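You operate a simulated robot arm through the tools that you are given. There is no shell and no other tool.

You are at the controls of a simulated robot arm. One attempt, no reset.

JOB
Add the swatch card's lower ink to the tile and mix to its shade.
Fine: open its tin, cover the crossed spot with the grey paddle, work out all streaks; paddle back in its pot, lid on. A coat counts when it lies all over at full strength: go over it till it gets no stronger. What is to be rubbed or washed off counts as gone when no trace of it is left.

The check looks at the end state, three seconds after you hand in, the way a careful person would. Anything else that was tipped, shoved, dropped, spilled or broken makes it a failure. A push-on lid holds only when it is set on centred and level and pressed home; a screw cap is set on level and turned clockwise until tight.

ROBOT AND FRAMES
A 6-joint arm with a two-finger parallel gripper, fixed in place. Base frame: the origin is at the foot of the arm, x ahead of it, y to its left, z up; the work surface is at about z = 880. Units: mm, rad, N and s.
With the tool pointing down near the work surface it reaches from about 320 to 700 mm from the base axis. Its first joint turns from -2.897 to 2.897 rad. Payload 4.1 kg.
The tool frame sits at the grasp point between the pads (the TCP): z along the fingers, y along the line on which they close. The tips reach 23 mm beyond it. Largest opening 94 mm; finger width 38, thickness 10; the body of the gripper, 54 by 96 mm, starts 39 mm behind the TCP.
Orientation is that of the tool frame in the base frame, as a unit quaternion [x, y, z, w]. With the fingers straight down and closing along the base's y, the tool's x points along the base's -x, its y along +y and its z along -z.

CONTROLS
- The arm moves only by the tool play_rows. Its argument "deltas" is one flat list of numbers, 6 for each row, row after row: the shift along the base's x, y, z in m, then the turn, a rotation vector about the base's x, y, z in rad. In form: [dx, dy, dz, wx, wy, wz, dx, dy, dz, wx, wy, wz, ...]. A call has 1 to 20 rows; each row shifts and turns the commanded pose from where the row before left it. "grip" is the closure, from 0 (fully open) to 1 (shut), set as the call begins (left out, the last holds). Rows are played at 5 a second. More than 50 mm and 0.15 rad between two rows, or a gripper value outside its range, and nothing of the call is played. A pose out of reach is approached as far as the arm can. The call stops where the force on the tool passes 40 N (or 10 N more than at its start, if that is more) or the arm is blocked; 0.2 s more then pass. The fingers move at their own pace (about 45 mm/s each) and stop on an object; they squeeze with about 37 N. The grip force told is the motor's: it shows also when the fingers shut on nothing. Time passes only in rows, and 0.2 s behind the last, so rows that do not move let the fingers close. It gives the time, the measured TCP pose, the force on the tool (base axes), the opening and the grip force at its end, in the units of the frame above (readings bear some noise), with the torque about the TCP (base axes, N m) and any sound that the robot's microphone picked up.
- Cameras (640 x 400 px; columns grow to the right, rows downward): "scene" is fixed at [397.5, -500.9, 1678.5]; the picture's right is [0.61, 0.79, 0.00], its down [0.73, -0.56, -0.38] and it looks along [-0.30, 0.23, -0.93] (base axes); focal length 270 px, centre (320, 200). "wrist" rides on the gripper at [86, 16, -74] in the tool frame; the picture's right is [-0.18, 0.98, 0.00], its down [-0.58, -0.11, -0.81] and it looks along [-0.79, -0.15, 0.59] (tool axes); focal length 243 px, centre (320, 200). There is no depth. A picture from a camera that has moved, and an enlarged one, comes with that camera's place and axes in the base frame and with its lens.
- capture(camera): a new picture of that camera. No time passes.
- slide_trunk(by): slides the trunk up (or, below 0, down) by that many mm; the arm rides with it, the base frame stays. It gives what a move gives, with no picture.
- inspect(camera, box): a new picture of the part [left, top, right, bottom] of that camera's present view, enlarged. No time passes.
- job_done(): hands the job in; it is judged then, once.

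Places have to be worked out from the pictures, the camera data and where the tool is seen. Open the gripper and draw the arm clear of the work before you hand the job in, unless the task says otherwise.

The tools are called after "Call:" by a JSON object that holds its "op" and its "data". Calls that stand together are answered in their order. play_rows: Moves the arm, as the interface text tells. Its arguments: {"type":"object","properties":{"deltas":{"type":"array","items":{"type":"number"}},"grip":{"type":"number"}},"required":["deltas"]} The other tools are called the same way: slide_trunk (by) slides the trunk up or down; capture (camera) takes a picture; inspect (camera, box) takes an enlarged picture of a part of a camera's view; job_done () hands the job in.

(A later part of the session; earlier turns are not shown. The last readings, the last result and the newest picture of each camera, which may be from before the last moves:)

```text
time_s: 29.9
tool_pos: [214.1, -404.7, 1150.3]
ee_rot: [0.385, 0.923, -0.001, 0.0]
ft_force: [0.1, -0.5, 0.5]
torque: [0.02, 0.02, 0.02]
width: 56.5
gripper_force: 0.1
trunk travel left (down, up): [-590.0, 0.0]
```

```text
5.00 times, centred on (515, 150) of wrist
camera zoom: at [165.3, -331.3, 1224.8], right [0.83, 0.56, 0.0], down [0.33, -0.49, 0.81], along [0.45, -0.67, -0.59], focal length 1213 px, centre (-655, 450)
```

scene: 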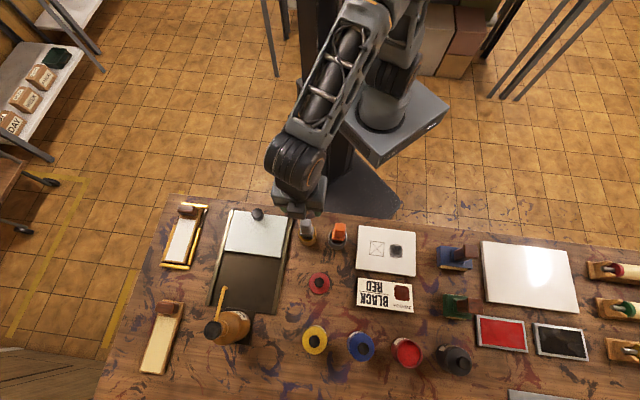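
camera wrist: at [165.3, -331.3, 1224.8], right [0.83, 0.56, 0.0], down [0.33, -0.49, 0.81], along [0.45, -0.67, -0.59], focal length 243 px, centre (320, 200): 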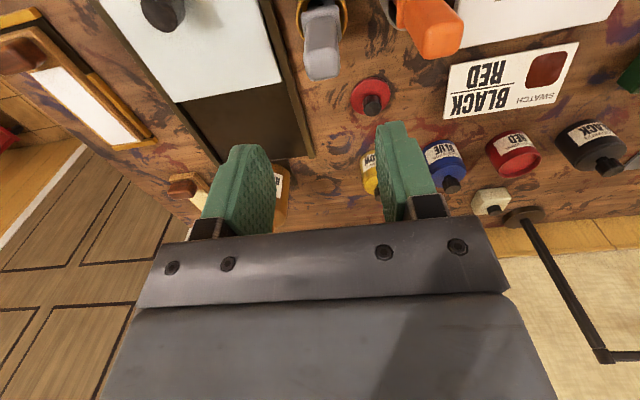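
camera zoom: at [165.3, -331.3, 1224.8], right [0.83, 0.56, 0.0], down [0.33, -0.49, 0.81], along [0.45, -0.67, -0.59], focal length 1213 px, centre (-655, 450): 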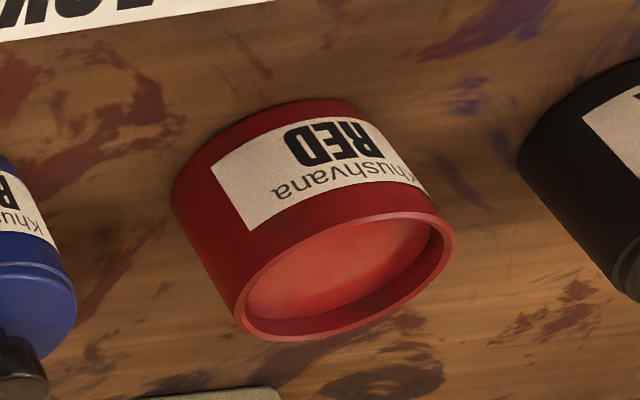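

The handle is aligned with the table axes, about 22 mm wide by 15 mm thick, with its top near (214.5,-401.3,1042), and the ink in the open tin stands close under the rim. I shift a few mm to centre and lower to just above the handle for a check.

Call:
{"op": "play_rows", "data": {"deltas": [0.0006, 0.0034, -0.02, 0, 0, 0, 0, 0, -0.03, 0, 0, 0, 0, 0, -0.025, 0, 0, 0, 0, 0, 0, 0, 0, 0]}}

Call:
{"op": "capture", "data": {"camera": "wrist"}}

Call:
{"op": "inspect", "data": {"camera": "wrist", "box": [250, 50, 400, 200]}}

```text
time_s: 30.9
tool_pos: [216.6, -399.3, 1074.1]
ee_rot: [0.385, 0.923, -0.001, 0.0]
ft_force: [-0.6, 0.1, -0.6]
torque: [-0.02, -0.02, 0.02]
width: 56.5
gripper_force: 0.0
trunk travel left (down, up): [-590.0, 0.0]
```

```text
taken
camera wrist: at [167.3, -327.4, 1148.2], right [0.83, 0.56, 0.0], down [0.33, -0.49, 0.81], along [0.45, -0.67, -0.59], focal length 243 px, centre (320, 200)
```

wrist: 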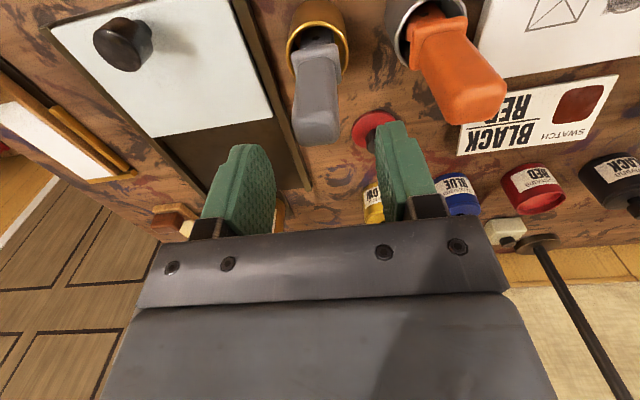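

```text
2.67 times, centred on (325, 125) of wrist
camera zoom: at [167.3, -327.4, 1148.2], right [0.83, 0.56, 0.0], down [0.33, -0.49, 0.81], along [0.45, -0.67, -0.59], focal length 647 px, centre (307, 400)
```

zoom: 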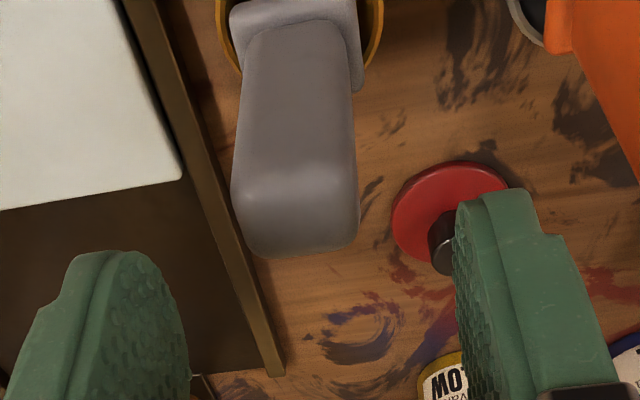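

The handle is about 2 mm off along the closing line; its top is near z≈1037. I correct and go down to z≈1006, fingers astride the handle.

Call:
{"op": "play_rows", "data": {"deltas": [-0.0006, -0.0024, -0.01, 0, 0, 0, 0, 0, -0.02, 0, 0, 0, 0, 0, -0.02, 0, 0, 0, 0, 0, -0.018, 0, 0, 0, 0, 0, 0, 0, 0, 0]}}

Call:
{"op": "capture", "data": {"camera": "wrist"}}

Call:
{"op": "inspect", "data": {"camera": "wrist", "box": [240, 80, 400, 240]}}

Call:
{"op": "inspect", "data": {"camera": "scene", "box": [260, 180, 380, 270]}}

```text
time_s: 32.0
tool_pos: [215.2, -402.7, 1006.0]
ee_rot: [0.385, 0.923, 0.0, 0.0]
ft_force: [0.6, 1.0, 0.1]
torque: [0.01, -0.02, -0.02]
width: 56.4
gripper_force: 0.0
trunk travel left (down, up): [-590.0, 0.0]
```

```text
taken
camera wrist: at [165.8, -329.5, 1081.0], right [0.83, 0.56, 0.0], down [0.33, -0.49, 0.81], along [0.45, -0.67, -0.59], focal length 243 px, centre (320, 200)
```

wrist: 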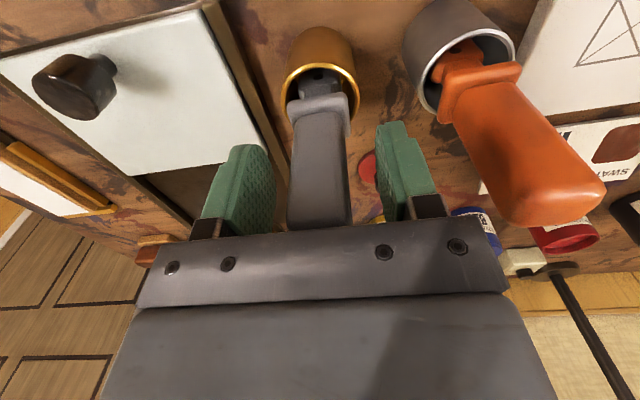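

```text
2.50 times, centred on (320, 160) of wrist
camera zoom: at [165.8, -329.5, 1081.0], right [0.83, 0.56, 0.0], down [0.33, -0.49, 0.81], along [0.45, -0.67, -0.59], focal length 606 px, centre (320, 300)
```

zoom: 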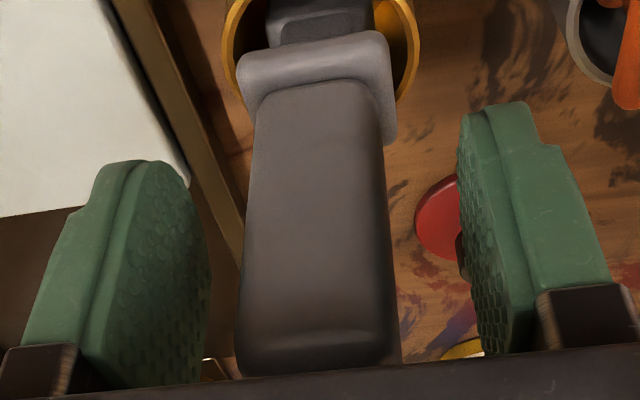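

```text
4.44 times, centred on (320, 225) of scene
camera zoom: at [397.5, -500.9, 1678.5], right [0.61, 0.79, 0.0], down [0.73, -0.56, -0.38], along [-0.3, 0.23, -0.93], focal length 1200 px, centre (320, 89)
```

zoom: 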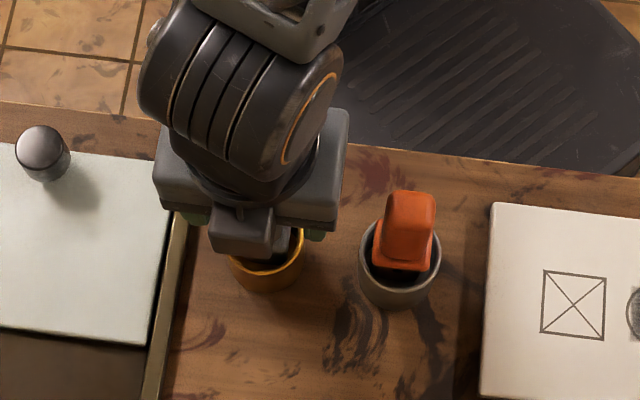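

The handle is centred between the pads. I close on it.

Call:
{"op": "play_rows", "data": {"deltas": [0, 0, 0, 0, 0, 0, 0, 0, 0, 0, 0, 0, 0, 0, 0, 0, 0, 0, 0, 0, 0, 0, 0, 0, 0, 0, 0, 0, 0, 0], "grip": 1}}

Call:
{"op": "inspect", "data": {"camera": "wrist", "box": [240, 20, 400, 240]}}

```text
time_s: 33.2
tool_pos: [214.9, -403.4, 1006.7]
ee_rot: [0.386, 0.922, 0.0, 0.0]
ft_force: [1.0, -0.2, 0.2]
torque: [-0.01, -0.01, -0.01]
width: 27.4
gripper_force: 37.2
trunk travel left (down, up): [-590.0, 0.0]
```

```text
1.82 times, centred on (320, 130) of wrist
camera zoom: at [165.8, -329.5, 1081.2], right [0.83, 0.56, 0.0], down [0.33, -0.49, 0.81], along [0.45, -0.67, -0.59], focal length 441 px, centre (320, 327)
```

zoom: 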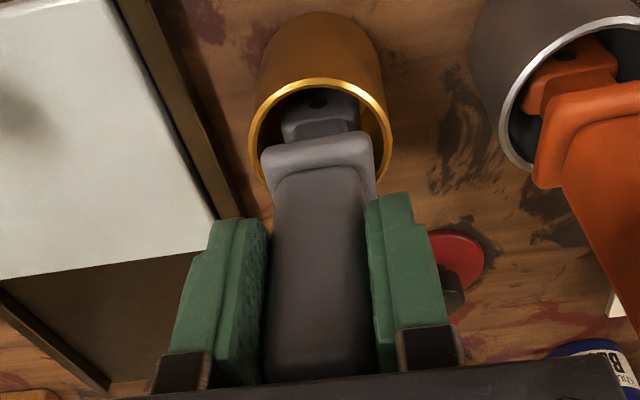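

The paddle is held (27 mm). I lift it straight up out of the pot and look at the blade.

Call:
{"op": "play_rows", "data": {"deltas": [0, 0, 0.01, 0, 0, 0, 0, 0, 0.02, 0, 0, 0, 0, 0, 0.025, 0, 0, 0, 0, 0, 0.03, 0, 0, 0, 0, 0, 0.035, 0, 0, 0, 0, 0, 0.035, 0, 0, 0, 0, 0, 0, 0, 0, 0]}}

Call:
{"op": "capture", "data": {"camera": "wrist"}}

Call:
{"op": "capture", "data": {"camera": "scene"}}

Call:
{"op": "inspect", "data": {"camera": "wrist", "box": [240, 0, 400, 180]}}

```text
time_s: 34.9
tool_pos: [213.8, -401.9, 1162.5]
ee_rot: [0.385, 0.923, 0.0, 0.0]
ft_force: [0.2, -1.2, -1.2]
torque: [-0.02, -0.01, 0.01]
width: 27.5
gripper_force: 37.2
trunk travel left (down, up): [-590.0, 0.0]
```

```text
taken
camera wrist: at [164.1, -329.1, 1237.1], right [0.83, 0.56, 0.0], down [0.33, -0.49, 0.81], along [0.45, -0.67, -0.59], focal length 243 px, centre (320, 200)
```

wrist: 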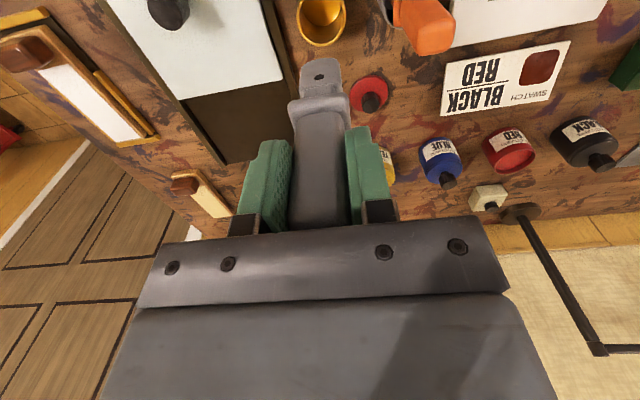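

```text
taken
```

scene: 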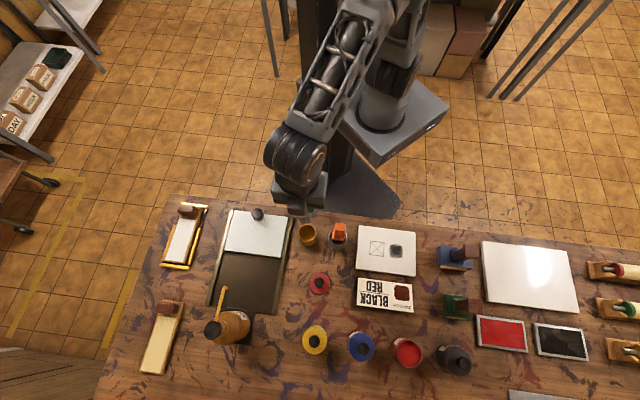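

```text
2.22 times, centred on (320, 90) of wrist
camera zoom: at [164.1, -329.1, 1237.1], right [0.83, 0.56, 0.0], down [0.33, -0.49, 0.81], along [0.45, -0.67, -0.59], focal length 539 px, centre (320, 444)
```

zoom: 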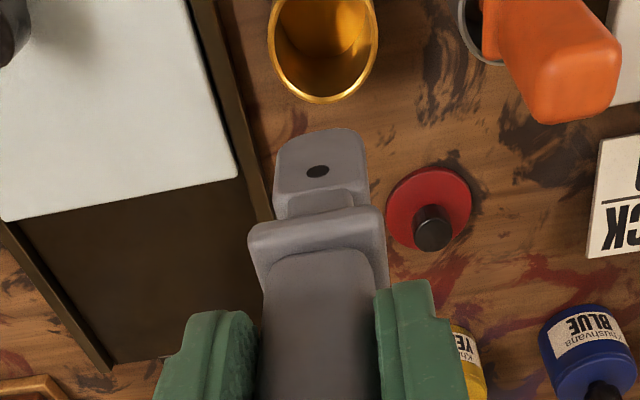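

The blade is about 30 mm wide and its tip is about 120 mm below the TCP. I carry it over to the red tin, tilting slightly outward near the end for reach, and stop above the rim.

Call:
{"op": "play_rows", "data": {"deltas": [0.02, -0.022, 0, 0, 0, 0, 0.0364, 0.0042, 0, 0, 0, 0, 0.0364, 0.0042, 0, 0, 0, 0, 0.0364, 0.0042, 0, 0, 0, 0, 0.0364, 0.0042, 0, 0, 0, 0, 0.0364, 0.0042, 0, 0, 0, 0, 0.0364, 0.0042, -0.014, 0, 0, 0, 0.0364, 0.0042, -0.014, 0, 0, 0, 0.0364, 0.0042, -0.014, -0.0269, -0.0422, 0, 0.0364, 0.0042, -0.014, -0.0269, -0.0422, 0, 0.0364, 0.0042, -0.014, 0, 0, 0, 0, 0, 0, 0, 0, 0]}}

Call:
{"op": "capture", "data": {"camera": "wrist"}}

Call:
{"op": "inspect", "data": {"camera": "scene", "box": [350, 290, 470, 390]}}

```text
time_s: 37.5
tool_pos: [599.3, -382.0, 1093.4]
ee_rot: [0.385, 0.922, -0.009, 0.049]
ft_force: [0.8, -0.7, -0.8]
torque: [-0.01, 0.02, 0.03]
width: 27.4
gripper_force: 37.3
trunk travel left (down, up): [-590.0, 0.0]
```

```text
taken
camera wrist: at [543.4, -305.0, 1158.9], right [0.83, 0.56, 0.04], down [0.26, -0.45, 0.86], along [0.5, -0.7, -0.52], focal length 243 px, centre (320, 200)
```

wrist: 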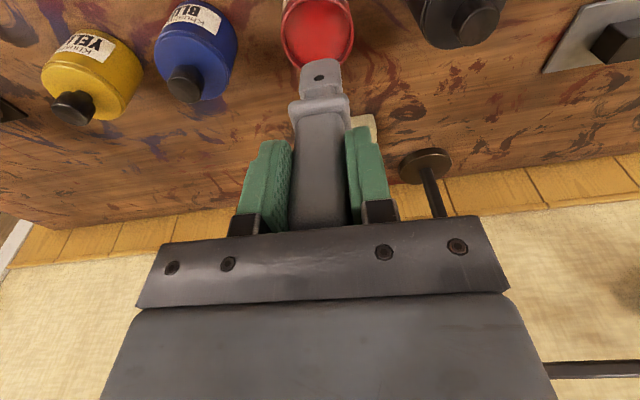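

```text
4.00 times, centred on (410, 340) of scene
camera zoom: at [397.5, -500.9, 1678.5], right [0.61, 0.79, 0.0], down [0.73, -0.56, -0.38], along [-0.3, 0.23, -0.93], focal length 1080 px, centre (-40, -360)
```

zoom: 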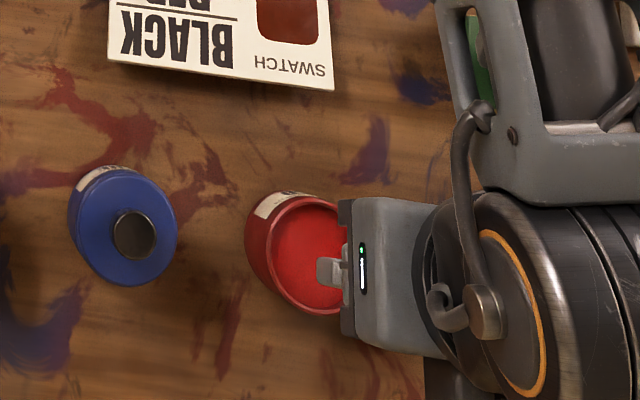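

Call:
{"op": "inspect", "data": {"camera": "wrist", "box": [260, 0, 380, 120]}}

Call:
{"op": "inspect", "data": {"camera": "scene", "box": [400, 330, 450, 370]}}

```text
3.33 times, centred on (320, 60) of wrist
camera zoom: at [543.4, -305.0, 1158.9], right [0.83, 0.56, 0.04], down [0.26, -0.45, 0.86], along [0.5, -0.7, -0.52], focal length 809 px, centre (320, 667)
```

zoom: 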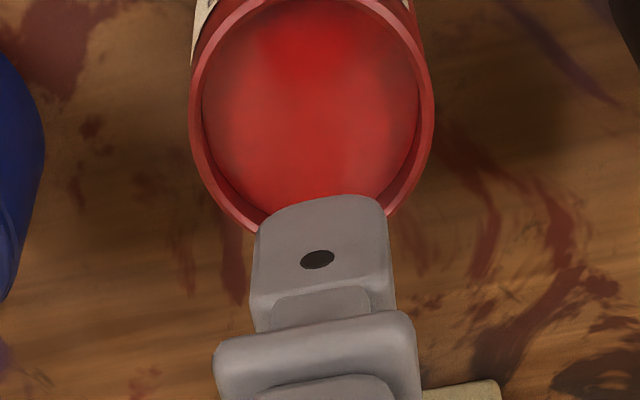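

```text
10.00 times, centred on (425, 350) of scene
camera zoom: at [397.5, -500.9, 1678.5], right [0.61, 0.79, 0.0], down [0.73, -0.56, -0.38], along [-0.3, 0.23, -0.93], focal length 2700 px, centre (-730, -1300)
```

zoom: 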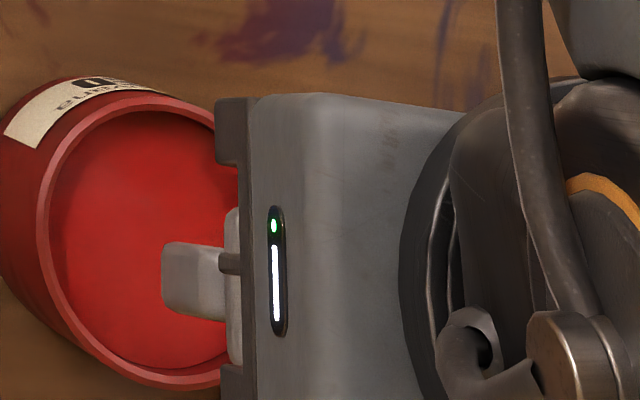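

The blade tip lines up with the tin opening. I lower it straight down toward the ink, pausing about at rim level.

Call:
{"op": "play_rows", "data": {"deltas": [-0.0005, 0, -0.015, 0, 0, 0, 0, 0, -0.015, 0, 0, 0, 0, 0, -0.012, 0, 0, 0, 0, 0, 0, 0, 0, 0]}}

Call:
{"op": "inspect", "data": {"camera": "wrist", "box": [250, 0, 390, 140]}}

Call:
{"op": "inspect", "data": {"camera": "scene", "box": [385, 325, 445, 375]}}

```text
time_s: 38.5
tool_pos: [598.0, -382.4, 1051.8]
ee_rot: [0.385, 0.922, -0.009, 0.049]
ft_force: [-0.1, -0.7, -0.7]
torque: [-0.01, -0.01, -0.01]
width: 27.6
gripper_force: 36.9
trunk travel left (down, up): [-590.0, 0.0]
```

```text
2.86 times, centred on (320, 70) of wrist
camera zoom: at [543.4, -306.5, 1117.4], right [0.83, 0.56, 0.04], down [0.26, -0.44, 0.86], along [0.5, -0.7, -0.51], focal length 693 px, centre (320, 571)
```

zoom: 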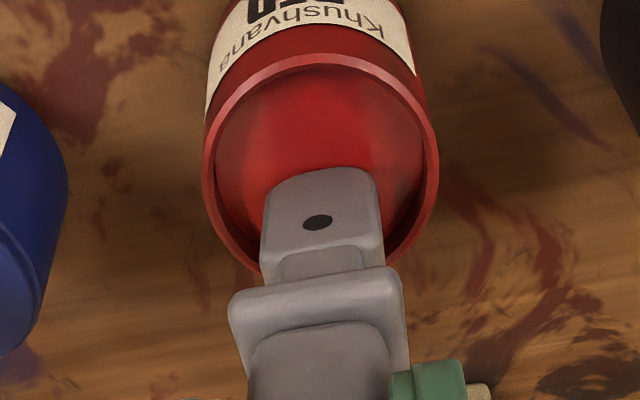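

```text
8.00 times, centred on (415, 350) of scene
camera zoom: at [397.5, -500.9, 1678.5], right [0.61, 0.79, 0.0], down [0.73, -0.56, -0.38], along [-0.3, 0.23, -0.93], focal length 2160 px, centre (-440, -1000)
```

zoom: 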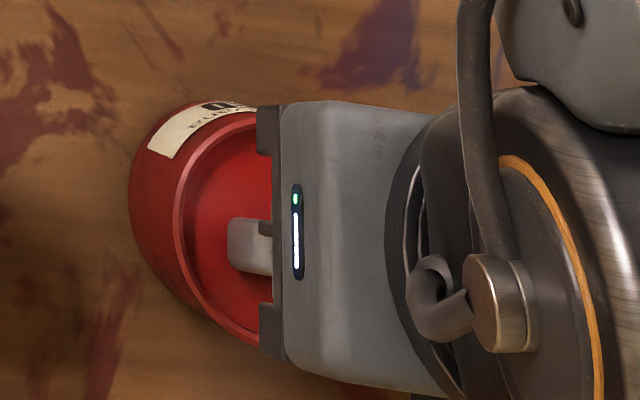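

The tip is centred in the opening at rim height. I lower on into the ink.

Call:
{"op": "play_rows", "data": {"deltas": [0, 0, -0.007, 0, 0, 0, 0, 0, -0.007, 0, 0, 0, 0, 0, -0.007, 0, 0, 0, 0, 0, -0.006, 0, 0, 0, 0, 0, 0, 0, 0, 0]}}

Call:
{"op": "inspect", "data": {"camera": "wrist", "box": [250, 0, 390, 140]}}

```text
time_s: 39.3
tool_pos: [600.4, -384.7, 1038.3]
ee_rot: [0.385, 0.921, -0.011, 0.058]
ft_force: [0.1, 0.6, 11.5]
torque: [-0.01, -0.09, 0.0]
width: 27.5
gripper_force: 37.3
trunk travel left (down, up): [-590.0, 0.0]
stopped in row 4: the force on the tool passed its limit at 43 N (the readings are from after the stop); the commanded pose is now the measured one
```

```text
2.86 times, centred on (320, 70) of wrist
camera zoom: at [543.9, -307.2, 1102.3], right [0.83, 0.56, 0.05], down [0.25, -0.44, 0.86], along [0.51, -0.7, -0.5], focal length 693 px, centre (320, 571)
```

zoom: 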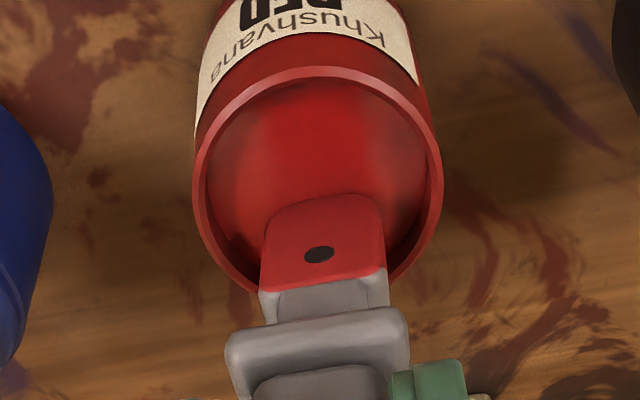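

The paddle met a firm bottom (the blade is now fully red), so it is loaded. I lift it straight out and check the tin and the blade.

Call:
{"op": "play_rows", "data": {"deltas": [0, 0, 0.005, 0, 0, 0, 0, 0, 0.01, 0, 0, 0, 0, 0, 0.015, 0, 0, 0, 0, 0, 0.015, 0, 0, 0, 0, 0, 0.01, 0, 0, 0, 0, 0, 0, 0, 0, 0]}}

Call:
{"op": "capture", "data": {"camera": "wrist"}}

Call:
{"op": "inspect", "data": {"camera": "wrist", "box": [250, 0, 390, 140]}}

Call:
{"op": "inspect", "data": {"camera": "scene", "box": [385, 325, 445, 375]}}

```text
time_s: 40.7
tool_pos: [599.8, -384.1, 1088.6]
ee_rot: [0.385, 0.921, -0.01, 0.054]
ft_force: [-0.5, -0.1, -0.3]
torque: [-0.02, 0.04, 0.03]
width: 27.3
gripper_force: 37.1
trunk travel left (down, up): [-590.0, 0.0]
```

```text
taken
camera wrist: at [543.4, -307.1, 1153.6], right [0.83, 0.56, 0.04], down [0.25, -0.44, 0.86], along [0.5, -0.7, -0.51], focal length 243 px, centre (320, 200)
```

wrist: 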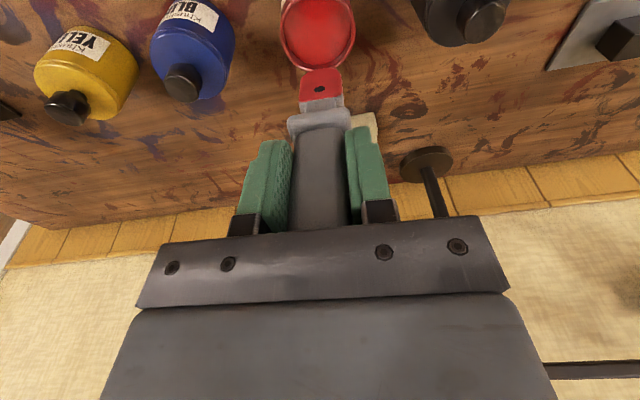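

```text
2.86 times, centred on (320, 70) of wrist
camera zoom: at [543.4, -307.1, 1153.6], right [0.83, 0.56, 0.04], down [0.25, -0.44, 0.86], along [0.5, -0.7, -0.51], focal length 693 px, centre (320, 571)
```

zoom: 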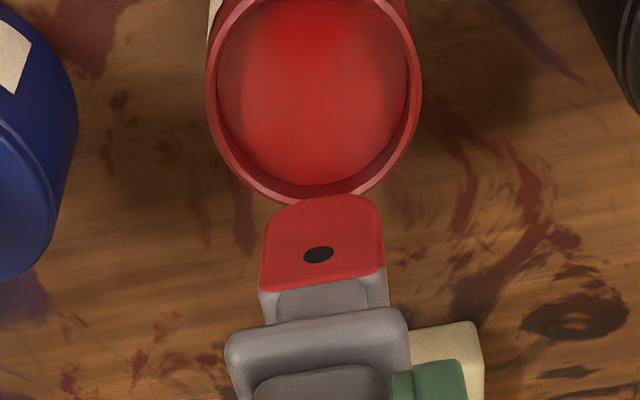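

```text
8.00 times, centred on (415, 350) of scene
camera zoom: at [397.5, -500.9, 1678.5], right [0.61, 0.79, 0.0], down [0.73, -0.56, -0.38], along [-0.3, 0.23, -0.93], focal length 2160 px, centre (-440, -1000)
```

zoom: 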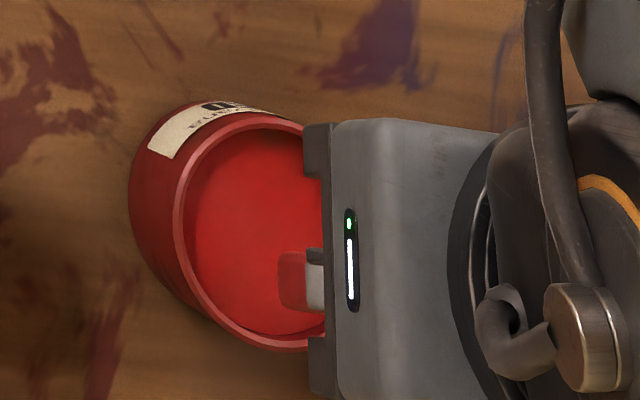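

The tin hasn't moved and the blade carries red; the paddle slid a few mm up in the grip, so its tip is now about 110 mm below the TCP. I raise, level the tool and carry the paddle over the crossed spot, staying high.

Call:
{"op": "play_rows", "data": {"deltas": [-0.01, 0.006, 0.01, 0, 0, 0, -0.03, 0.0155, 0.01, 0.02, 0.0306, 0, -0.039, 0.02, 0.005, 0.02, 0.0306, 0, -0.039, 0.02, 0, 0.02, 0.0306, 0, -0.039, 0.02, 0, 0, 0, 0, -0.039, 0.02, 0, 0, 0, 0, -0.037, 0.019, 0, 0, 0, 0, 0, 0, 0, 0, 0, 0]}}

Call:
{"op": "capture", "data": {"camera": "wrist"}}

Call:
{"op": "capture", "data": {"camera": "scene"}}

```text
time_s: 42.5
tool_pos: [365.2, -264.7, 1114.7]
ee_rot: [0.385, 0.923, -0.001, 0.001]
ft_force: [0.7, -0.1, -1.1]
torque: [0.01, 0.01, 0.0]
width: 27.3
gripper_force: 36.8
trunk travel left (down, up): [-590.0, 0.0]
```

```text
taken
camera wrist: at [315.5, -190.4, 1189.2], right [0.83, 0.56, 0.0], down [0.33, -0.49, 0.81], along [0.45, -0.67, -0.59], focal length 243 px, centre (320, 200)
```

wrist: 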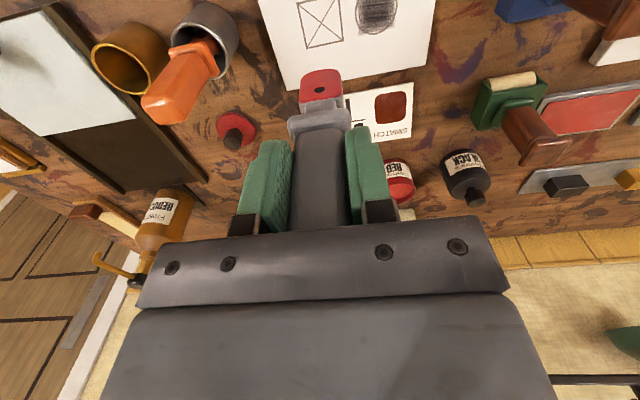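

```text
taken
```

scene: 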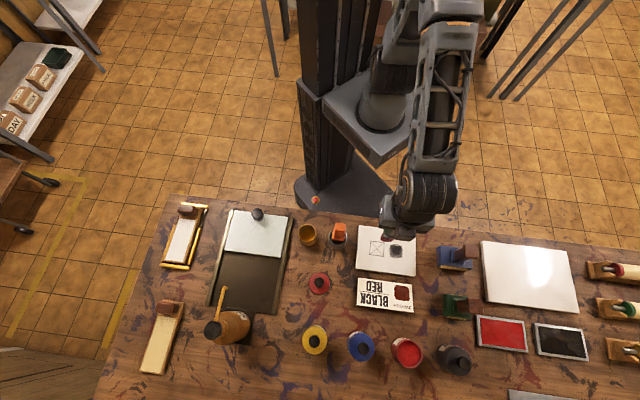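

Call:
{"op": "inspect", "data": {"camera": "wrist", "box": [250, 0, 450, 125]}}

Call:
{"op": "inspect", "data": {"camera": "scene", "box": [345, 210, 425, 290]}}

```text
3.20 times, centred on (350, 62) of wrist
camera zoom: at [315.5, -190.4, 1189.2], right [0.83, 0.56, 0.0], down [0.33, -0.49, 0.81], along [0.45, -0.67, -0.59], focal length 776 px, centre (224, 640)
```

zoom: 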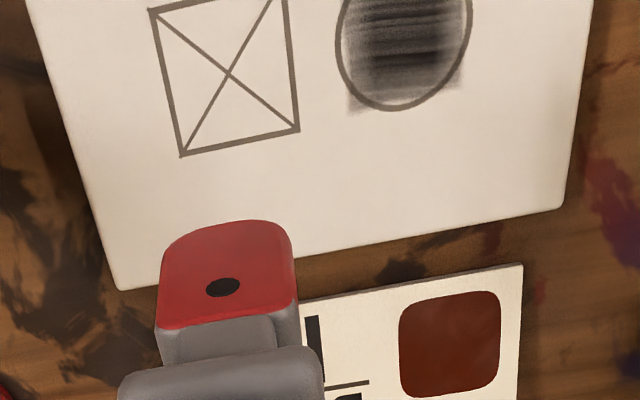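

```text
5.00 times, centred on (385, 250) of scene
camera zoom: at [397.5, -500.9, 1678.5], right [0.61, 0.79, 0.0], down [0.73, -0.56, -0.38], along [-0.3, 0.23, -0.93], focal length 1350 px, centre (-5, -50)
```

zoom: 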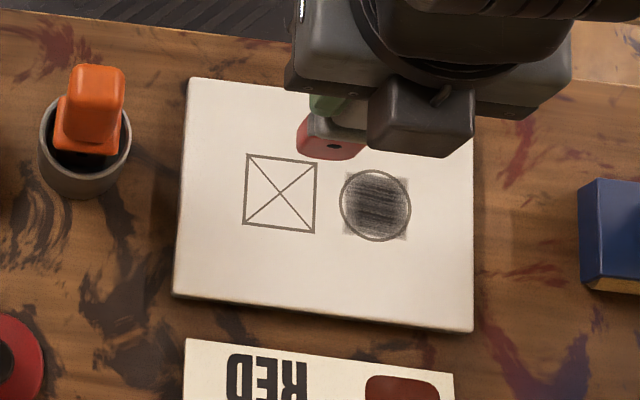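

From two wrist views the crossed square's centre comes out at about (370.7,-269), sides 41 mm along the table axes; the black circle is at about (409,-229). I line the blade up over the square and lower to about 12 mm above it.

Call:
{"op": "play_rows", "data": {"deltas": [0.0035, -0.0023, -0.03, 0, 0, 0, 0, 0, -0.03, 0, 0, 0, 0, 0, -0.025, 0, 0, 0, 0, 0, -0.018, 0, 0, 0, 0, 0, 0, 0, 0, 0]}}

Call:
{"op": "inspect", "data": {"camera": "wrist", "box": [240, 0, 440, 140]}}

Call:
{"op": "inspect", "data": {"camera": "scene", "box": [345, 210, 425, 290]}}

```text
time_s: 43.7
tool_pos: [368.6, -266.6, 1011.1]
ee_rot: [0.385, 0.923, 0.0, 0.001]
ft_force: [-0.1, -1.1, -0.8]
torque: [0.02, -0.01, -0.03]
width: 27.6
gripper_force: 36.9
trunk travel left (down, up): [-590.0, 0.0]
```

```text
2.86 times, centred on (340, 70) of wrist
camera zoom: at [320.4, -192.9, 1085.3], right [0.83, 0.56, 0.0], down [0.33, -0.49, 0.81], along [0.45, -0.67, -0.59], focal length 693 px, centre (263, 571)
```

zoom: 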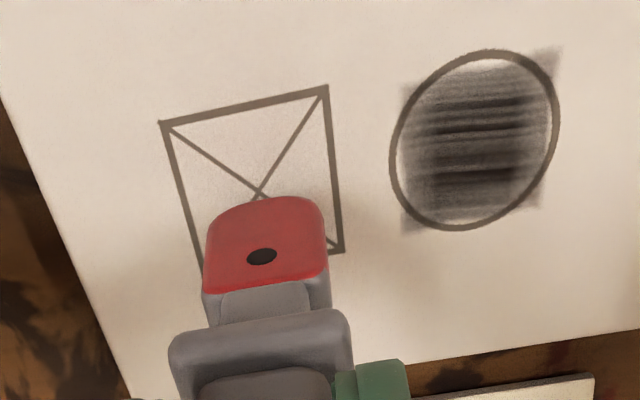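

```text
5.00 times, centred on (385, 250) of scene
camera zoom: at [397.5, -500.9, 1678.5], right [0.61, 0.79, 0.0], down [0.73, -0.56, -0.38], along [-0.3, 0.23, -0.93], focal length 1350 px, centre (-5, -50)
```

zoom: 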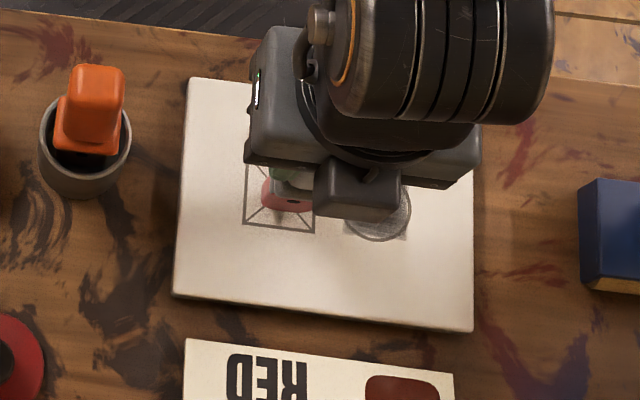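

Call:
{"op": "play_rows", "data": {"deltas": [0, 0, -0.002, 0, 0, 0, 0, 0, -0.002, 0, 0, 0, 0, 0, -0.002, 0, 0, 0, 0, 0, 0, 0, 0, 0]}}

```text
time_s: 44.7
tool_pos: [370.2, -266.9, 1005.2]
ee_rot: [0.385, 0.923, 0.0, 0.0]
ft_force: [0.0, 1.3, 2.2]
torque: [0.08, 0.02, 0.01]
width: 27.5
gripper_force: 37.1
trunk travel left (down, up): [-590.0, 0.0]
```

A slight upward force (2 N) shows; I check whether the blade is touching the tile.

Call:
{"op": "inspect", "data": {"camera": "wrist", "box": [240, 0, 440, 140]}}

Call:
{"op": "play_rows", "data": {"deltas": [0, 0, -0.001, 0, 0, 0, 0, 0, 0, 0, 0, 0]}}

Call:
{"op": "inspect", "data": {"camera": "wrist", "box": [240, 0, 440, 140]}}

```text
2.86 times, centred on (340, 70) of wrist
camera zoom: at [320.8, -193.5, 1079.9], right [0.83, 0.56, 0.0], down [0.33, -0.49, 0.81], along [0.45, -0.67, -0.59], focal length 693 px, centre (263, 571)
```

zoom: 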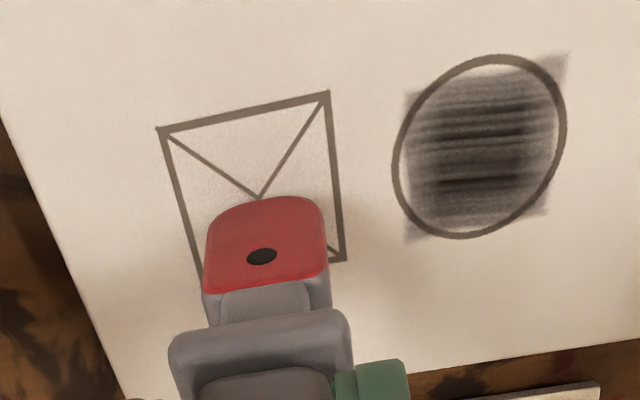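

```text
time_s: 45.3
tool_pos: [370.5, -267.0, 1005.2]
ee_rot: [0.385, 0.923, 0.0, 0.002]
ft_force: [-0.5, 0.5, 10.6]
torque: [-0.02, 0.16, 0.02]
width: 27.3
gripper_force: 37.3
trunk travel left (down, up): [-590.0, 0.0]
```

```text
2.86 times, centred on (340, 70) of wrist
camera zoom: at [320.6, -193.3, 1079.6], right [0.83, 0.56, 0.0], down [0.33, -0.49, 0.81], along [0.45, -0.67, -0.59], focal length 693 px, centre (263, 571)
```

zoom: 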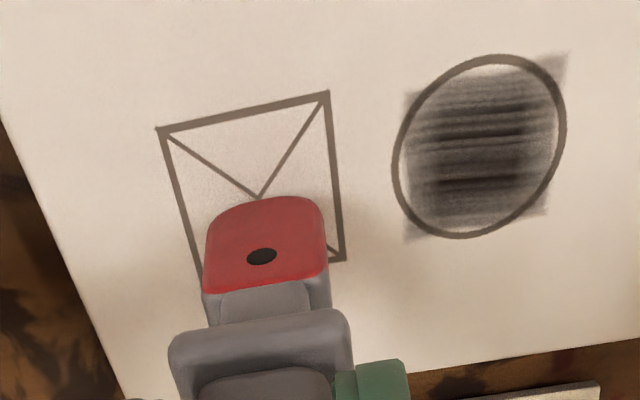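

Contact at z≈1005 with about 10 N. I make a first short stroke toward the robot side of the square and see how the ink lies.

Call:
{"op": "play_rows", "data": {"deltas": [-0.0042, 0.0043, 0, 0, 0, 0, -0.0042, 0.0043, 0, 0, 0, 0, -0.0042, 0.0043, 0, 0, 0, 0, -0.0042, 0.0043, 0, 0, 0, 0]}}

Call:
{"op": "inspect", "data": {"camera": "wrist", "box": [240, 0, 440, 140]}}

Call:
{"op": "inspect", "data": {"camera": "scene", "box": [345, 210, 425, 290]}}

```text
time_s: 46.3
tool_pos: [352.6, -248.5, 1005.6]
ee_rot: [0.385, 0.923, 0.001, 0.001]
ft_force: [4.3, -4.7, 18.2]
torque: [-0.48, -0.54, 0.03]
width: 27.5
gripper_force: 36.9
trunk travel left (down, up): [-590.0, 0.0]
```

```text
2.86 times, centred on (340, 70) of wrist
camera zoom: at [303.7, -175.7, 1079.5], right [0.83, 0.56, 0.0], down [0.33, -0.49, 0.81], along [0.45, -0.67, -0.59], focal length 693 px, centre (263, 571)
```

zoom: 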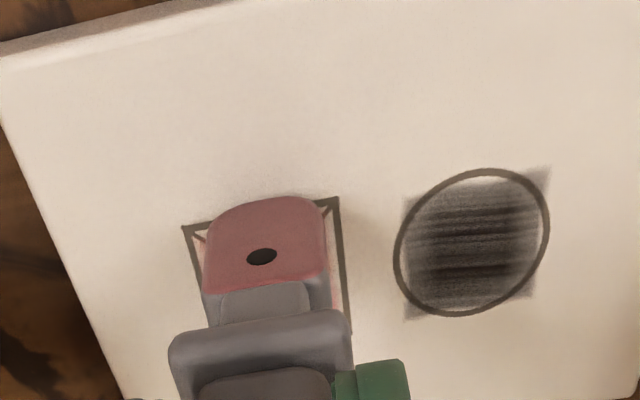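

```text
5.00 times, centred on (385, 250) of scene
camera zoom: at [397.5, -500.9, 1678.5], right [0.61, 0.79, 0.0], down [0.73, -0.56, -0.38], along [-0.3, 0.23, -0.93], focal length 1350 px, centre (-5, -50)
```

zoom: 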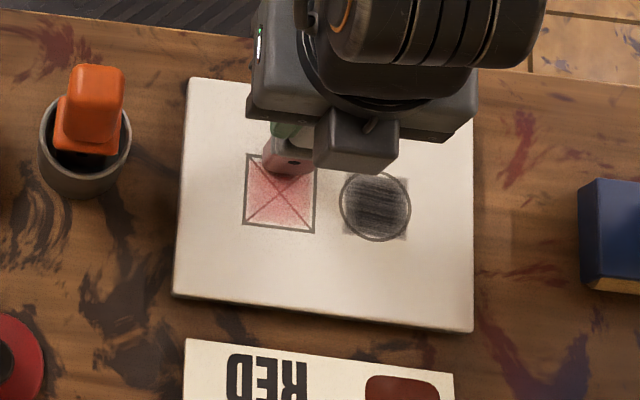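

Ink goes onto the square (a first faint red coat) and the load on the paddle fades quickly. I ease pressure slightly and stroke back and forth over the square.

Call:
{"op": "play_rows", "data": {"deltas": [0.0056, -0.0057, 0.0004, 0, 0, 0, 0.0056, -0.0057, 0, 0, 0, 0, 0.0056, -0.0057, 0, 0, 0, 0, 0.0056, -0.0057, 0, 0, 0, 0, -0.0056, 0.0057, 0, 0, 0, 0, -0.0056, 0.0057, 0, 0, 0, 0, -0.0056, 0.0057, 0, 0, 0, 0, -0.0056, 0.0057, 0, 0, 0, 0]}}

Call:
{"op": "inspect", "data": {"camera": "wrist", "box": [240, 0, 440, 140]}}

Call:
{"op": "inspect", "data": {"camera": "scene", "box": [345, 210, 425, 290]}}

```text
time_s: 48.1
tool_pos: [354.5, -248.8, 1005.7]
ee_rot: [0.386, 0.923, 0.0, 0.002]
ft_force: [2.4, -1.9, 11.1]
torque: [-0.28, -0.22, -0.03]
width: 27.3
gripper_force: 36.9
trunk travel left (down, up): [-590.0, 0.0]
```

```text
2.86 times, centred on (340, 70) of wrist
camera zoom: at [304.3, -175.8, 1079.6], right [0.83, 0.56, 0.0], down [0.33, -0.49, 0.81], along [0.45, -0.67, -0.59], focal length 693 px, centre (263, 571)
```

zoom: 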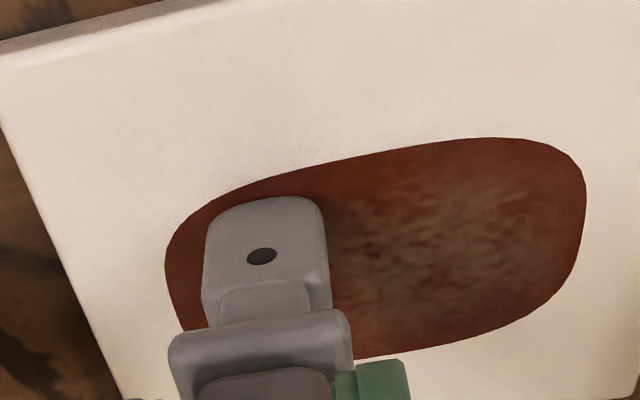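

```text
5.00 times, centred on (385, 250) of scene
camera zoom: at [397.5, -500.9, 1678.5], right [0.61, 0.79, 0.0], down [0.73, -0.56, -0.38], along [-0.3, 0.23, -0.93], focal length 1350 px, centre (-5, -50)
```

zoom: 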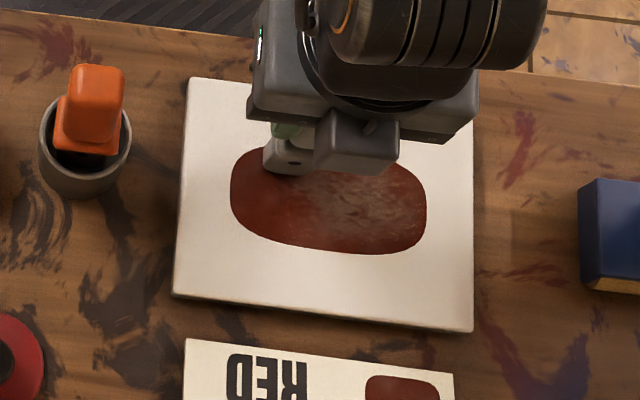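

The square filled and the inks ran together into one dark-red pool over both spots, streaky toward the right; the paddle is now clean. I work the blade in long strokes through the whole pool, staying inside its edge.

Call:
{"op": "play_rows", "data": {"deltas": [0.0107, 0.0106, 0, 0, 0, 0, 0.0107, 0.0106, 0, 0, 0, 0, 0.0107, 0.0106, 0, 0, 0, 0, 0.0107, 0.0106, 0, 0, 0, 0, 0.0077, -0.0078, 0, 0, 0, 0, -0.0105, -0.0104, 0, 0, 0, 0, -0.0105, -0.0104, 0, 0, 0, 0, -0.0105, -0.0104, 0, 0, 0, 0, -0.0105, -0.0104, 0, 0, 0, 0, -0.0105, -0.0104, 0, 0, 0, 0, 0.0077, -0.0078, 0, 0, 0, 0, 0.0107, 0.0106, 0, 0, 0, 0, 0.0107, 0.0106, 0, 0, 0, 0, 0.0107, 0.0106, 0, 0, 0, 0, 0.0107, 0.0106, 0, 0, 0, 0, 0.0107, 0.0106, 0, 0, 0, 0]}}

Call:
{"op": "inspect", "data": {"camera": "wrist", "box": [240, 0, 440, 140]}}

Call:
{"op": "inspect", "data": {"camera": "scene", "box": [345, 210, 425, 290]}}

```text
time_s: 51.5
tool_pos: [413.2, -222.3, 1005.7]
ee_rot: [0.385, 0.923, 0.0, 0.001]
ft_force: [-0.5, 0.0, 6.8]
torque: [-0.1, 0.08, 0.01]
width: 27.7
gripper_force: 36.3
trunk travel left (down, up): [-590.0, 0.0]
```

```text
2.86 times, centred on (340, 70) of wrist
camera zoom: at [363.4, -148.0, 1079.7], right [0.83, 0.56, 0.0], down [0.33, -0.49, 0.81], along [0.45, -0.67, -0.59], focal length 693 px, centre (263, 571)
```

zoom: 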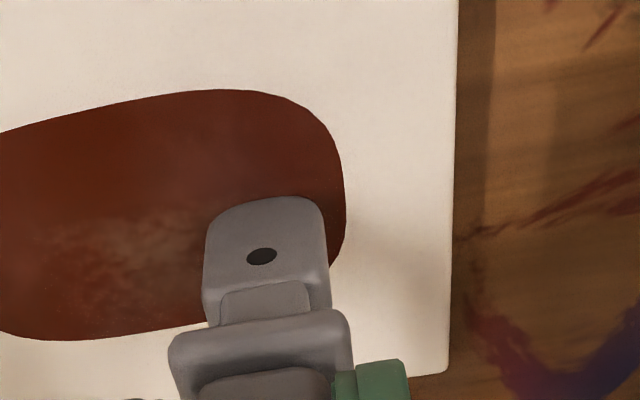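

```text
5.00 times, centred on (385, 250) of scene
camera zoom: at [397.5, -500.9, 1678.5], right [0.61, 0.79, 0.0], down [0.73, -0.56, -0.38], along [-0.3, 0.23, -0.93], focal length 1350 px, centre (-5, -50)
```

zoom: 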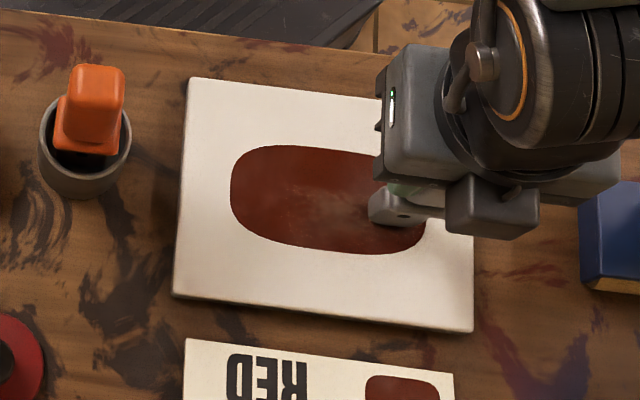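

The streaks are going where the blade has passed. I continue with the next lines toward the front edge of the pool.

Call:
{"op": "play_rows", "data": {"deltas": [0.0063, -0.0064, 0, 0, 0, 0, -0.0105, -0.0104, 0, 0, 0, 0, -0.0105, -0.0104, 0, 0, 0, 0, -0.0105, -0.0104, 0, 0, 0, 0, -0.0105, -0.0104, 0, 0, 0, 0, -0.0105, -0.0104, 0, 0, 0, 0, 0.0063, -0.0064, 0, 0, 0, 0, 0.0105, 0.0104, 0, 0, 0, 0, 0.0105, 0.0104, 0, 0, 0, 0, 0.0105, 0.0104, 0, 0, 0, 0, 0.0105, 0.0104, 0, 0, 0, 0, -0.0077, 0.0078, 0, 0, 0, 0, -0.0105, -0.0104, 0, 0, 0, 0, -0.0105, -0.0104, 0, 0, 0, 0, -0.0105, -0.0104, 0, 0, 0, 0, -0.0105, -0.0104, 0, 0, 0, 0]}}

Call:
{"op": "inspect", "data": {"camera": "wrist", "box": [240, 0, 440, 140]}}

Call:
{"op": "inspect", "data": {"camera": "scene", "box": [345, 210, 425, 290]}}

```text
time_s: 54.9
tool_pos: [366.2, -276.4, 1005.8]
ee_rot: [0.384, 0.923, -0.001, 0.001]
ft_force: [6.0, 6.1, 27.6]
torque: [0.63, -0.74, 0.02]
width: 27.4
gripper_force: 36.6
trunk travel left (down, up): [-590.0, 0.0]
```

```text
2.86 times, centred on (340, 70) of wrist
camera zoom: at [316.2, -203.8, 1079.3], right [0.83, 0.56, 0.0], down [0.33, -0.49, 0.81], along [0.45, -0.67, -0.59], focal length 693 px, centre (263, 571)
```

zoom: 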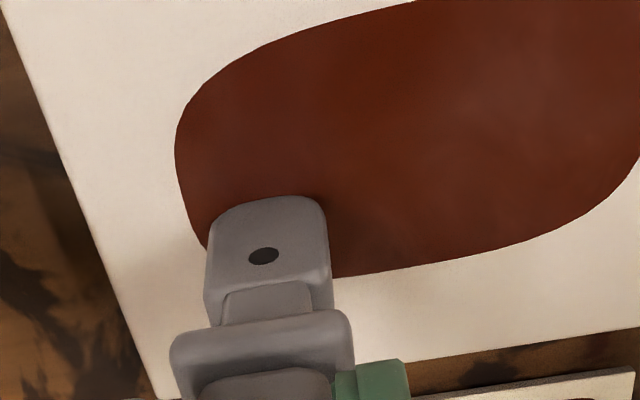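

```text
5.00 times, centred on (385, 250) of scene
camera zoom: at [397.5, -500.9, 1678.5], right [0.61, 0.79, 0.0], down [0.73, -0.56, -0.38], along [-0.3, 0.23, -0.93], focal length 1350 px, centre (-5, -50)
```

zoom: 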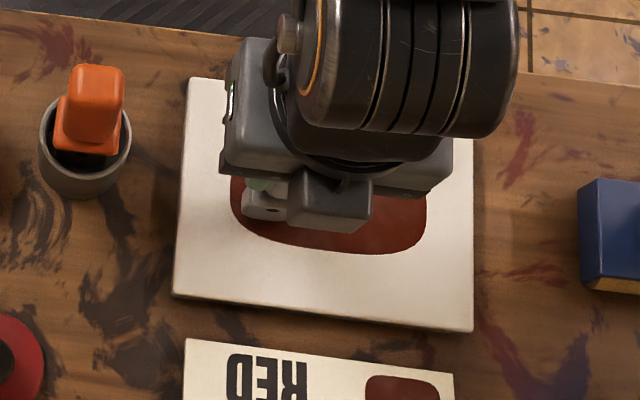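

The pool is nearly even; the tile has not moved. The pressure rose to 28 N, so I ease off 0.8 mm and go over it crosswise.

Call:
{"op": "play_rows", "data": {"deltas": [0.0056, -0.0057, 0.0008, 0, 0, 0, -0.0091, 0.0092, 0, 0, 0, 0, -0.0091, 0.0092, 0, 0, 0, 0, 0.0085, 0.0084, 0, 0, 0, 0, 0.0077, -0.0078, 0, 0, 0, 0, 0.0077, -0.0078, 0, 0, 0, 0, 0.0077, -0.0078, 0, 0, 0, 0, 0.0085, 0.0084, 0, 0, 0, 0, -0.0089, 0.009, 0, 0, 0, 0, -0.0089, 0.009, 0, 0, 0, 0, -0.0089, 0.009, 0, 0, 0, 0, 0.0085, 0.0084, 0, 0, 0, 0, 0.0094, -0.0095, 0, 0, 0, 0, 0.0094, -0.0095, 0, 0, 0, 0, 0.0094, -0.0095, 0, 0, 0, 0, 0.0085, 0.0084, 0, 0, 0, 0, -0.0094, 0.0095, 0, 0, 0, 0, -0.0094, 0.0095, 0, 0, 0, 0, -0.0094, 0.0095, 0, 0, 0, 0]}}

Call:
{"op": "inspect", "data": {"camera": "wrist", "box": [240, 0, 440, 140]}}

Call:
{"op": "inspect", "data": {"camera": "scene", "box": [345, 210, 425, 290]}}

```text
time_s: 58.9
tool_pos: [384.5, -228.6, 1005.6]
ee_rot: [0.385, 0.923, -0.001, 0.002]
ft_force: [0.1, 0.3, -0.7]
torque: [0.01, -0.01, -0.02]
width: 27.6
gripper_force: 37.0
trunk travel left (down, up): [-590.0, 0.0]
```

```text
2.86 times, centred on (340, 70) of wrist
camera zoom: at [333.9, -155.6, 1080.7], right [0.83, 0.56, 0.0], down [0.33, -0.49, 0.81], along [0.45, -0.67, -0.59], focal length 693 px, centre (263, 571)
```

zoom: 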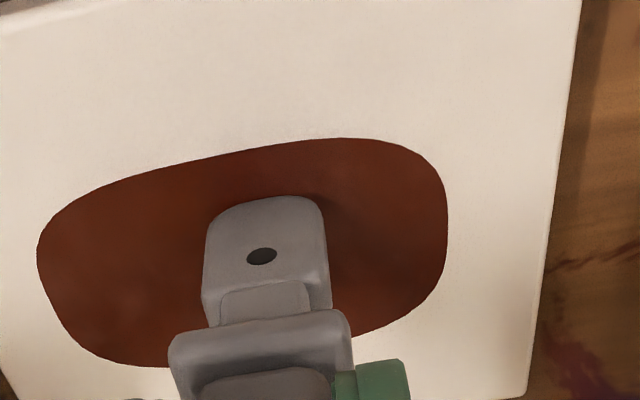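

```text
5.00 times, centred on (385, 250) of scene
camera zoom: at [397.5, -500.9, 1678.5], right [0.61, 0.79, 0.0], down [0.73, -0.56, -0.38], along [-0.3, 0.23, -0.93], focal length 1350 px, centre (-5, -50)
```

zoom: 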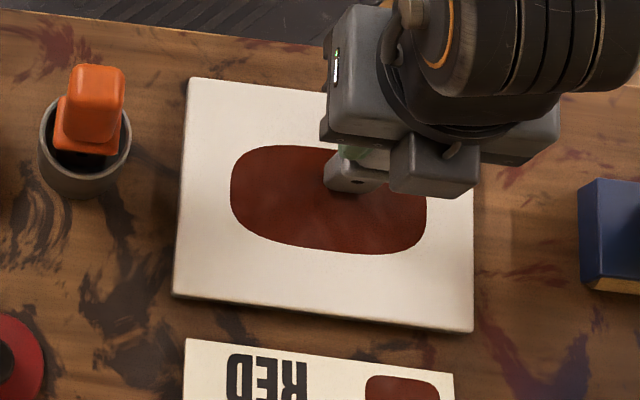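

Contact was lost near the end; I press back 0.6 mm and finish the right end, then sweep lengthwise again.

Call:
{"op": "play_rows", "data": {"deltas": [0.0089, -0.009, -0.0006, 0, 0, 0, 0.0089, -0.009, 0, 0, 0, 0, 0.0089, -0.009, 0, 0, 0, 0, 0.0085, 0.0084, 0, 0, 0, 0, -0.0084, 0.0085, 0, 0, 0, 0, -0.0084, 0.0085, 0, 0, 0, 0, -0.0084, 0.0085, 0, 0, 0, 0, 0.0078, 0.0077, 0, 0, 0, 0, 0.0063, -0.0064, 0, 0, 0, 0, 0.0063, -0.0064, 0, 0, 0, 0, 0.0063, -0.0064, 0, 0, 0, 0, -0.0105, -0.0104, 0, 0, 0, 0, -0.0105, -0.0104, 0, 0, 0, 0, -0.0105, -0.0104, 0, 0, 0, 0, -0.0105, -0.0104, 0, 0, 0, 0, -0.0105, -0.0104, 0, 0, 0, 0, 0.0049, -0.005, 0, 0, 0, 0, 0.0107, 0.0106, 0, 0, 0, 0, 0.0107, 0.0106, 0, 0, 0, 0, 0.0107, 0.0106, 0, 0, 0, 0]}}

Call:
{"op": "inspect", "data": {"camera": "wrist", "box": [240, 0, 440, 140]}}

Call:
{"op": "inspect", "data": {"camera": "scene", "box": [345, 210, 425, 290]}}

```text
time_s: 63.1
tool_pos: [403.6, -259.5, 1005.4]
ee_rot: [0.386, 0.923, 0.0, 0.002]
ft_force: [0.5, 0.7, 2.6]
torque: [0.05, -0.05, 0.0]
width: 27.5
gripper_force: 37.0
trunk travel left (down, up): [-590.0, 0.0]
```

```text
2.86 times, centred on (340, 70) of wrist
camera zoom: at [354.8, -185.3, 1079.8], right [0.83, 0.56, 0.0], down [0.33, -0.49, 0.81], along [0.45, -0.67, -0.59], focal length 693 px, centre (263, 571)
```

zoom: 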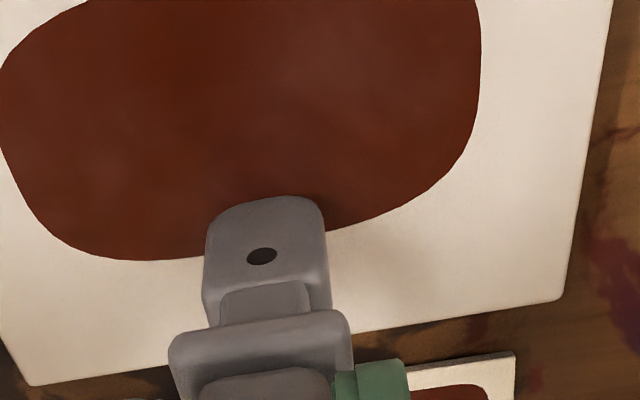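

```text
5.00 times, centred on (385, 250) of scene
camera zoom: at [397.5, -500.9, 1678.5], right [0.61, 0.79, 0.0], down [0.73, -0.56, -0.38], along [-0.3, 0.23, -0.93], focal length 1350 px, centre (-5, -50)
```

zoom: 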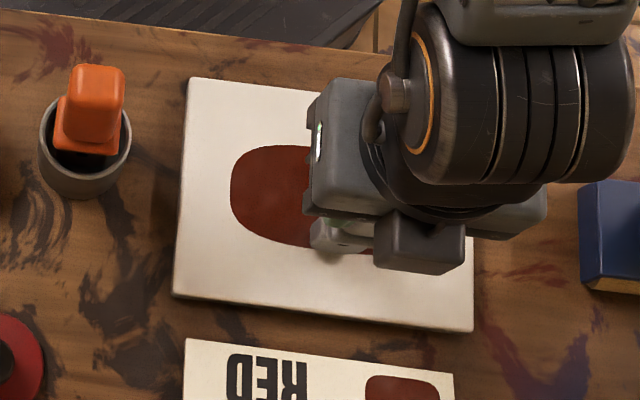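

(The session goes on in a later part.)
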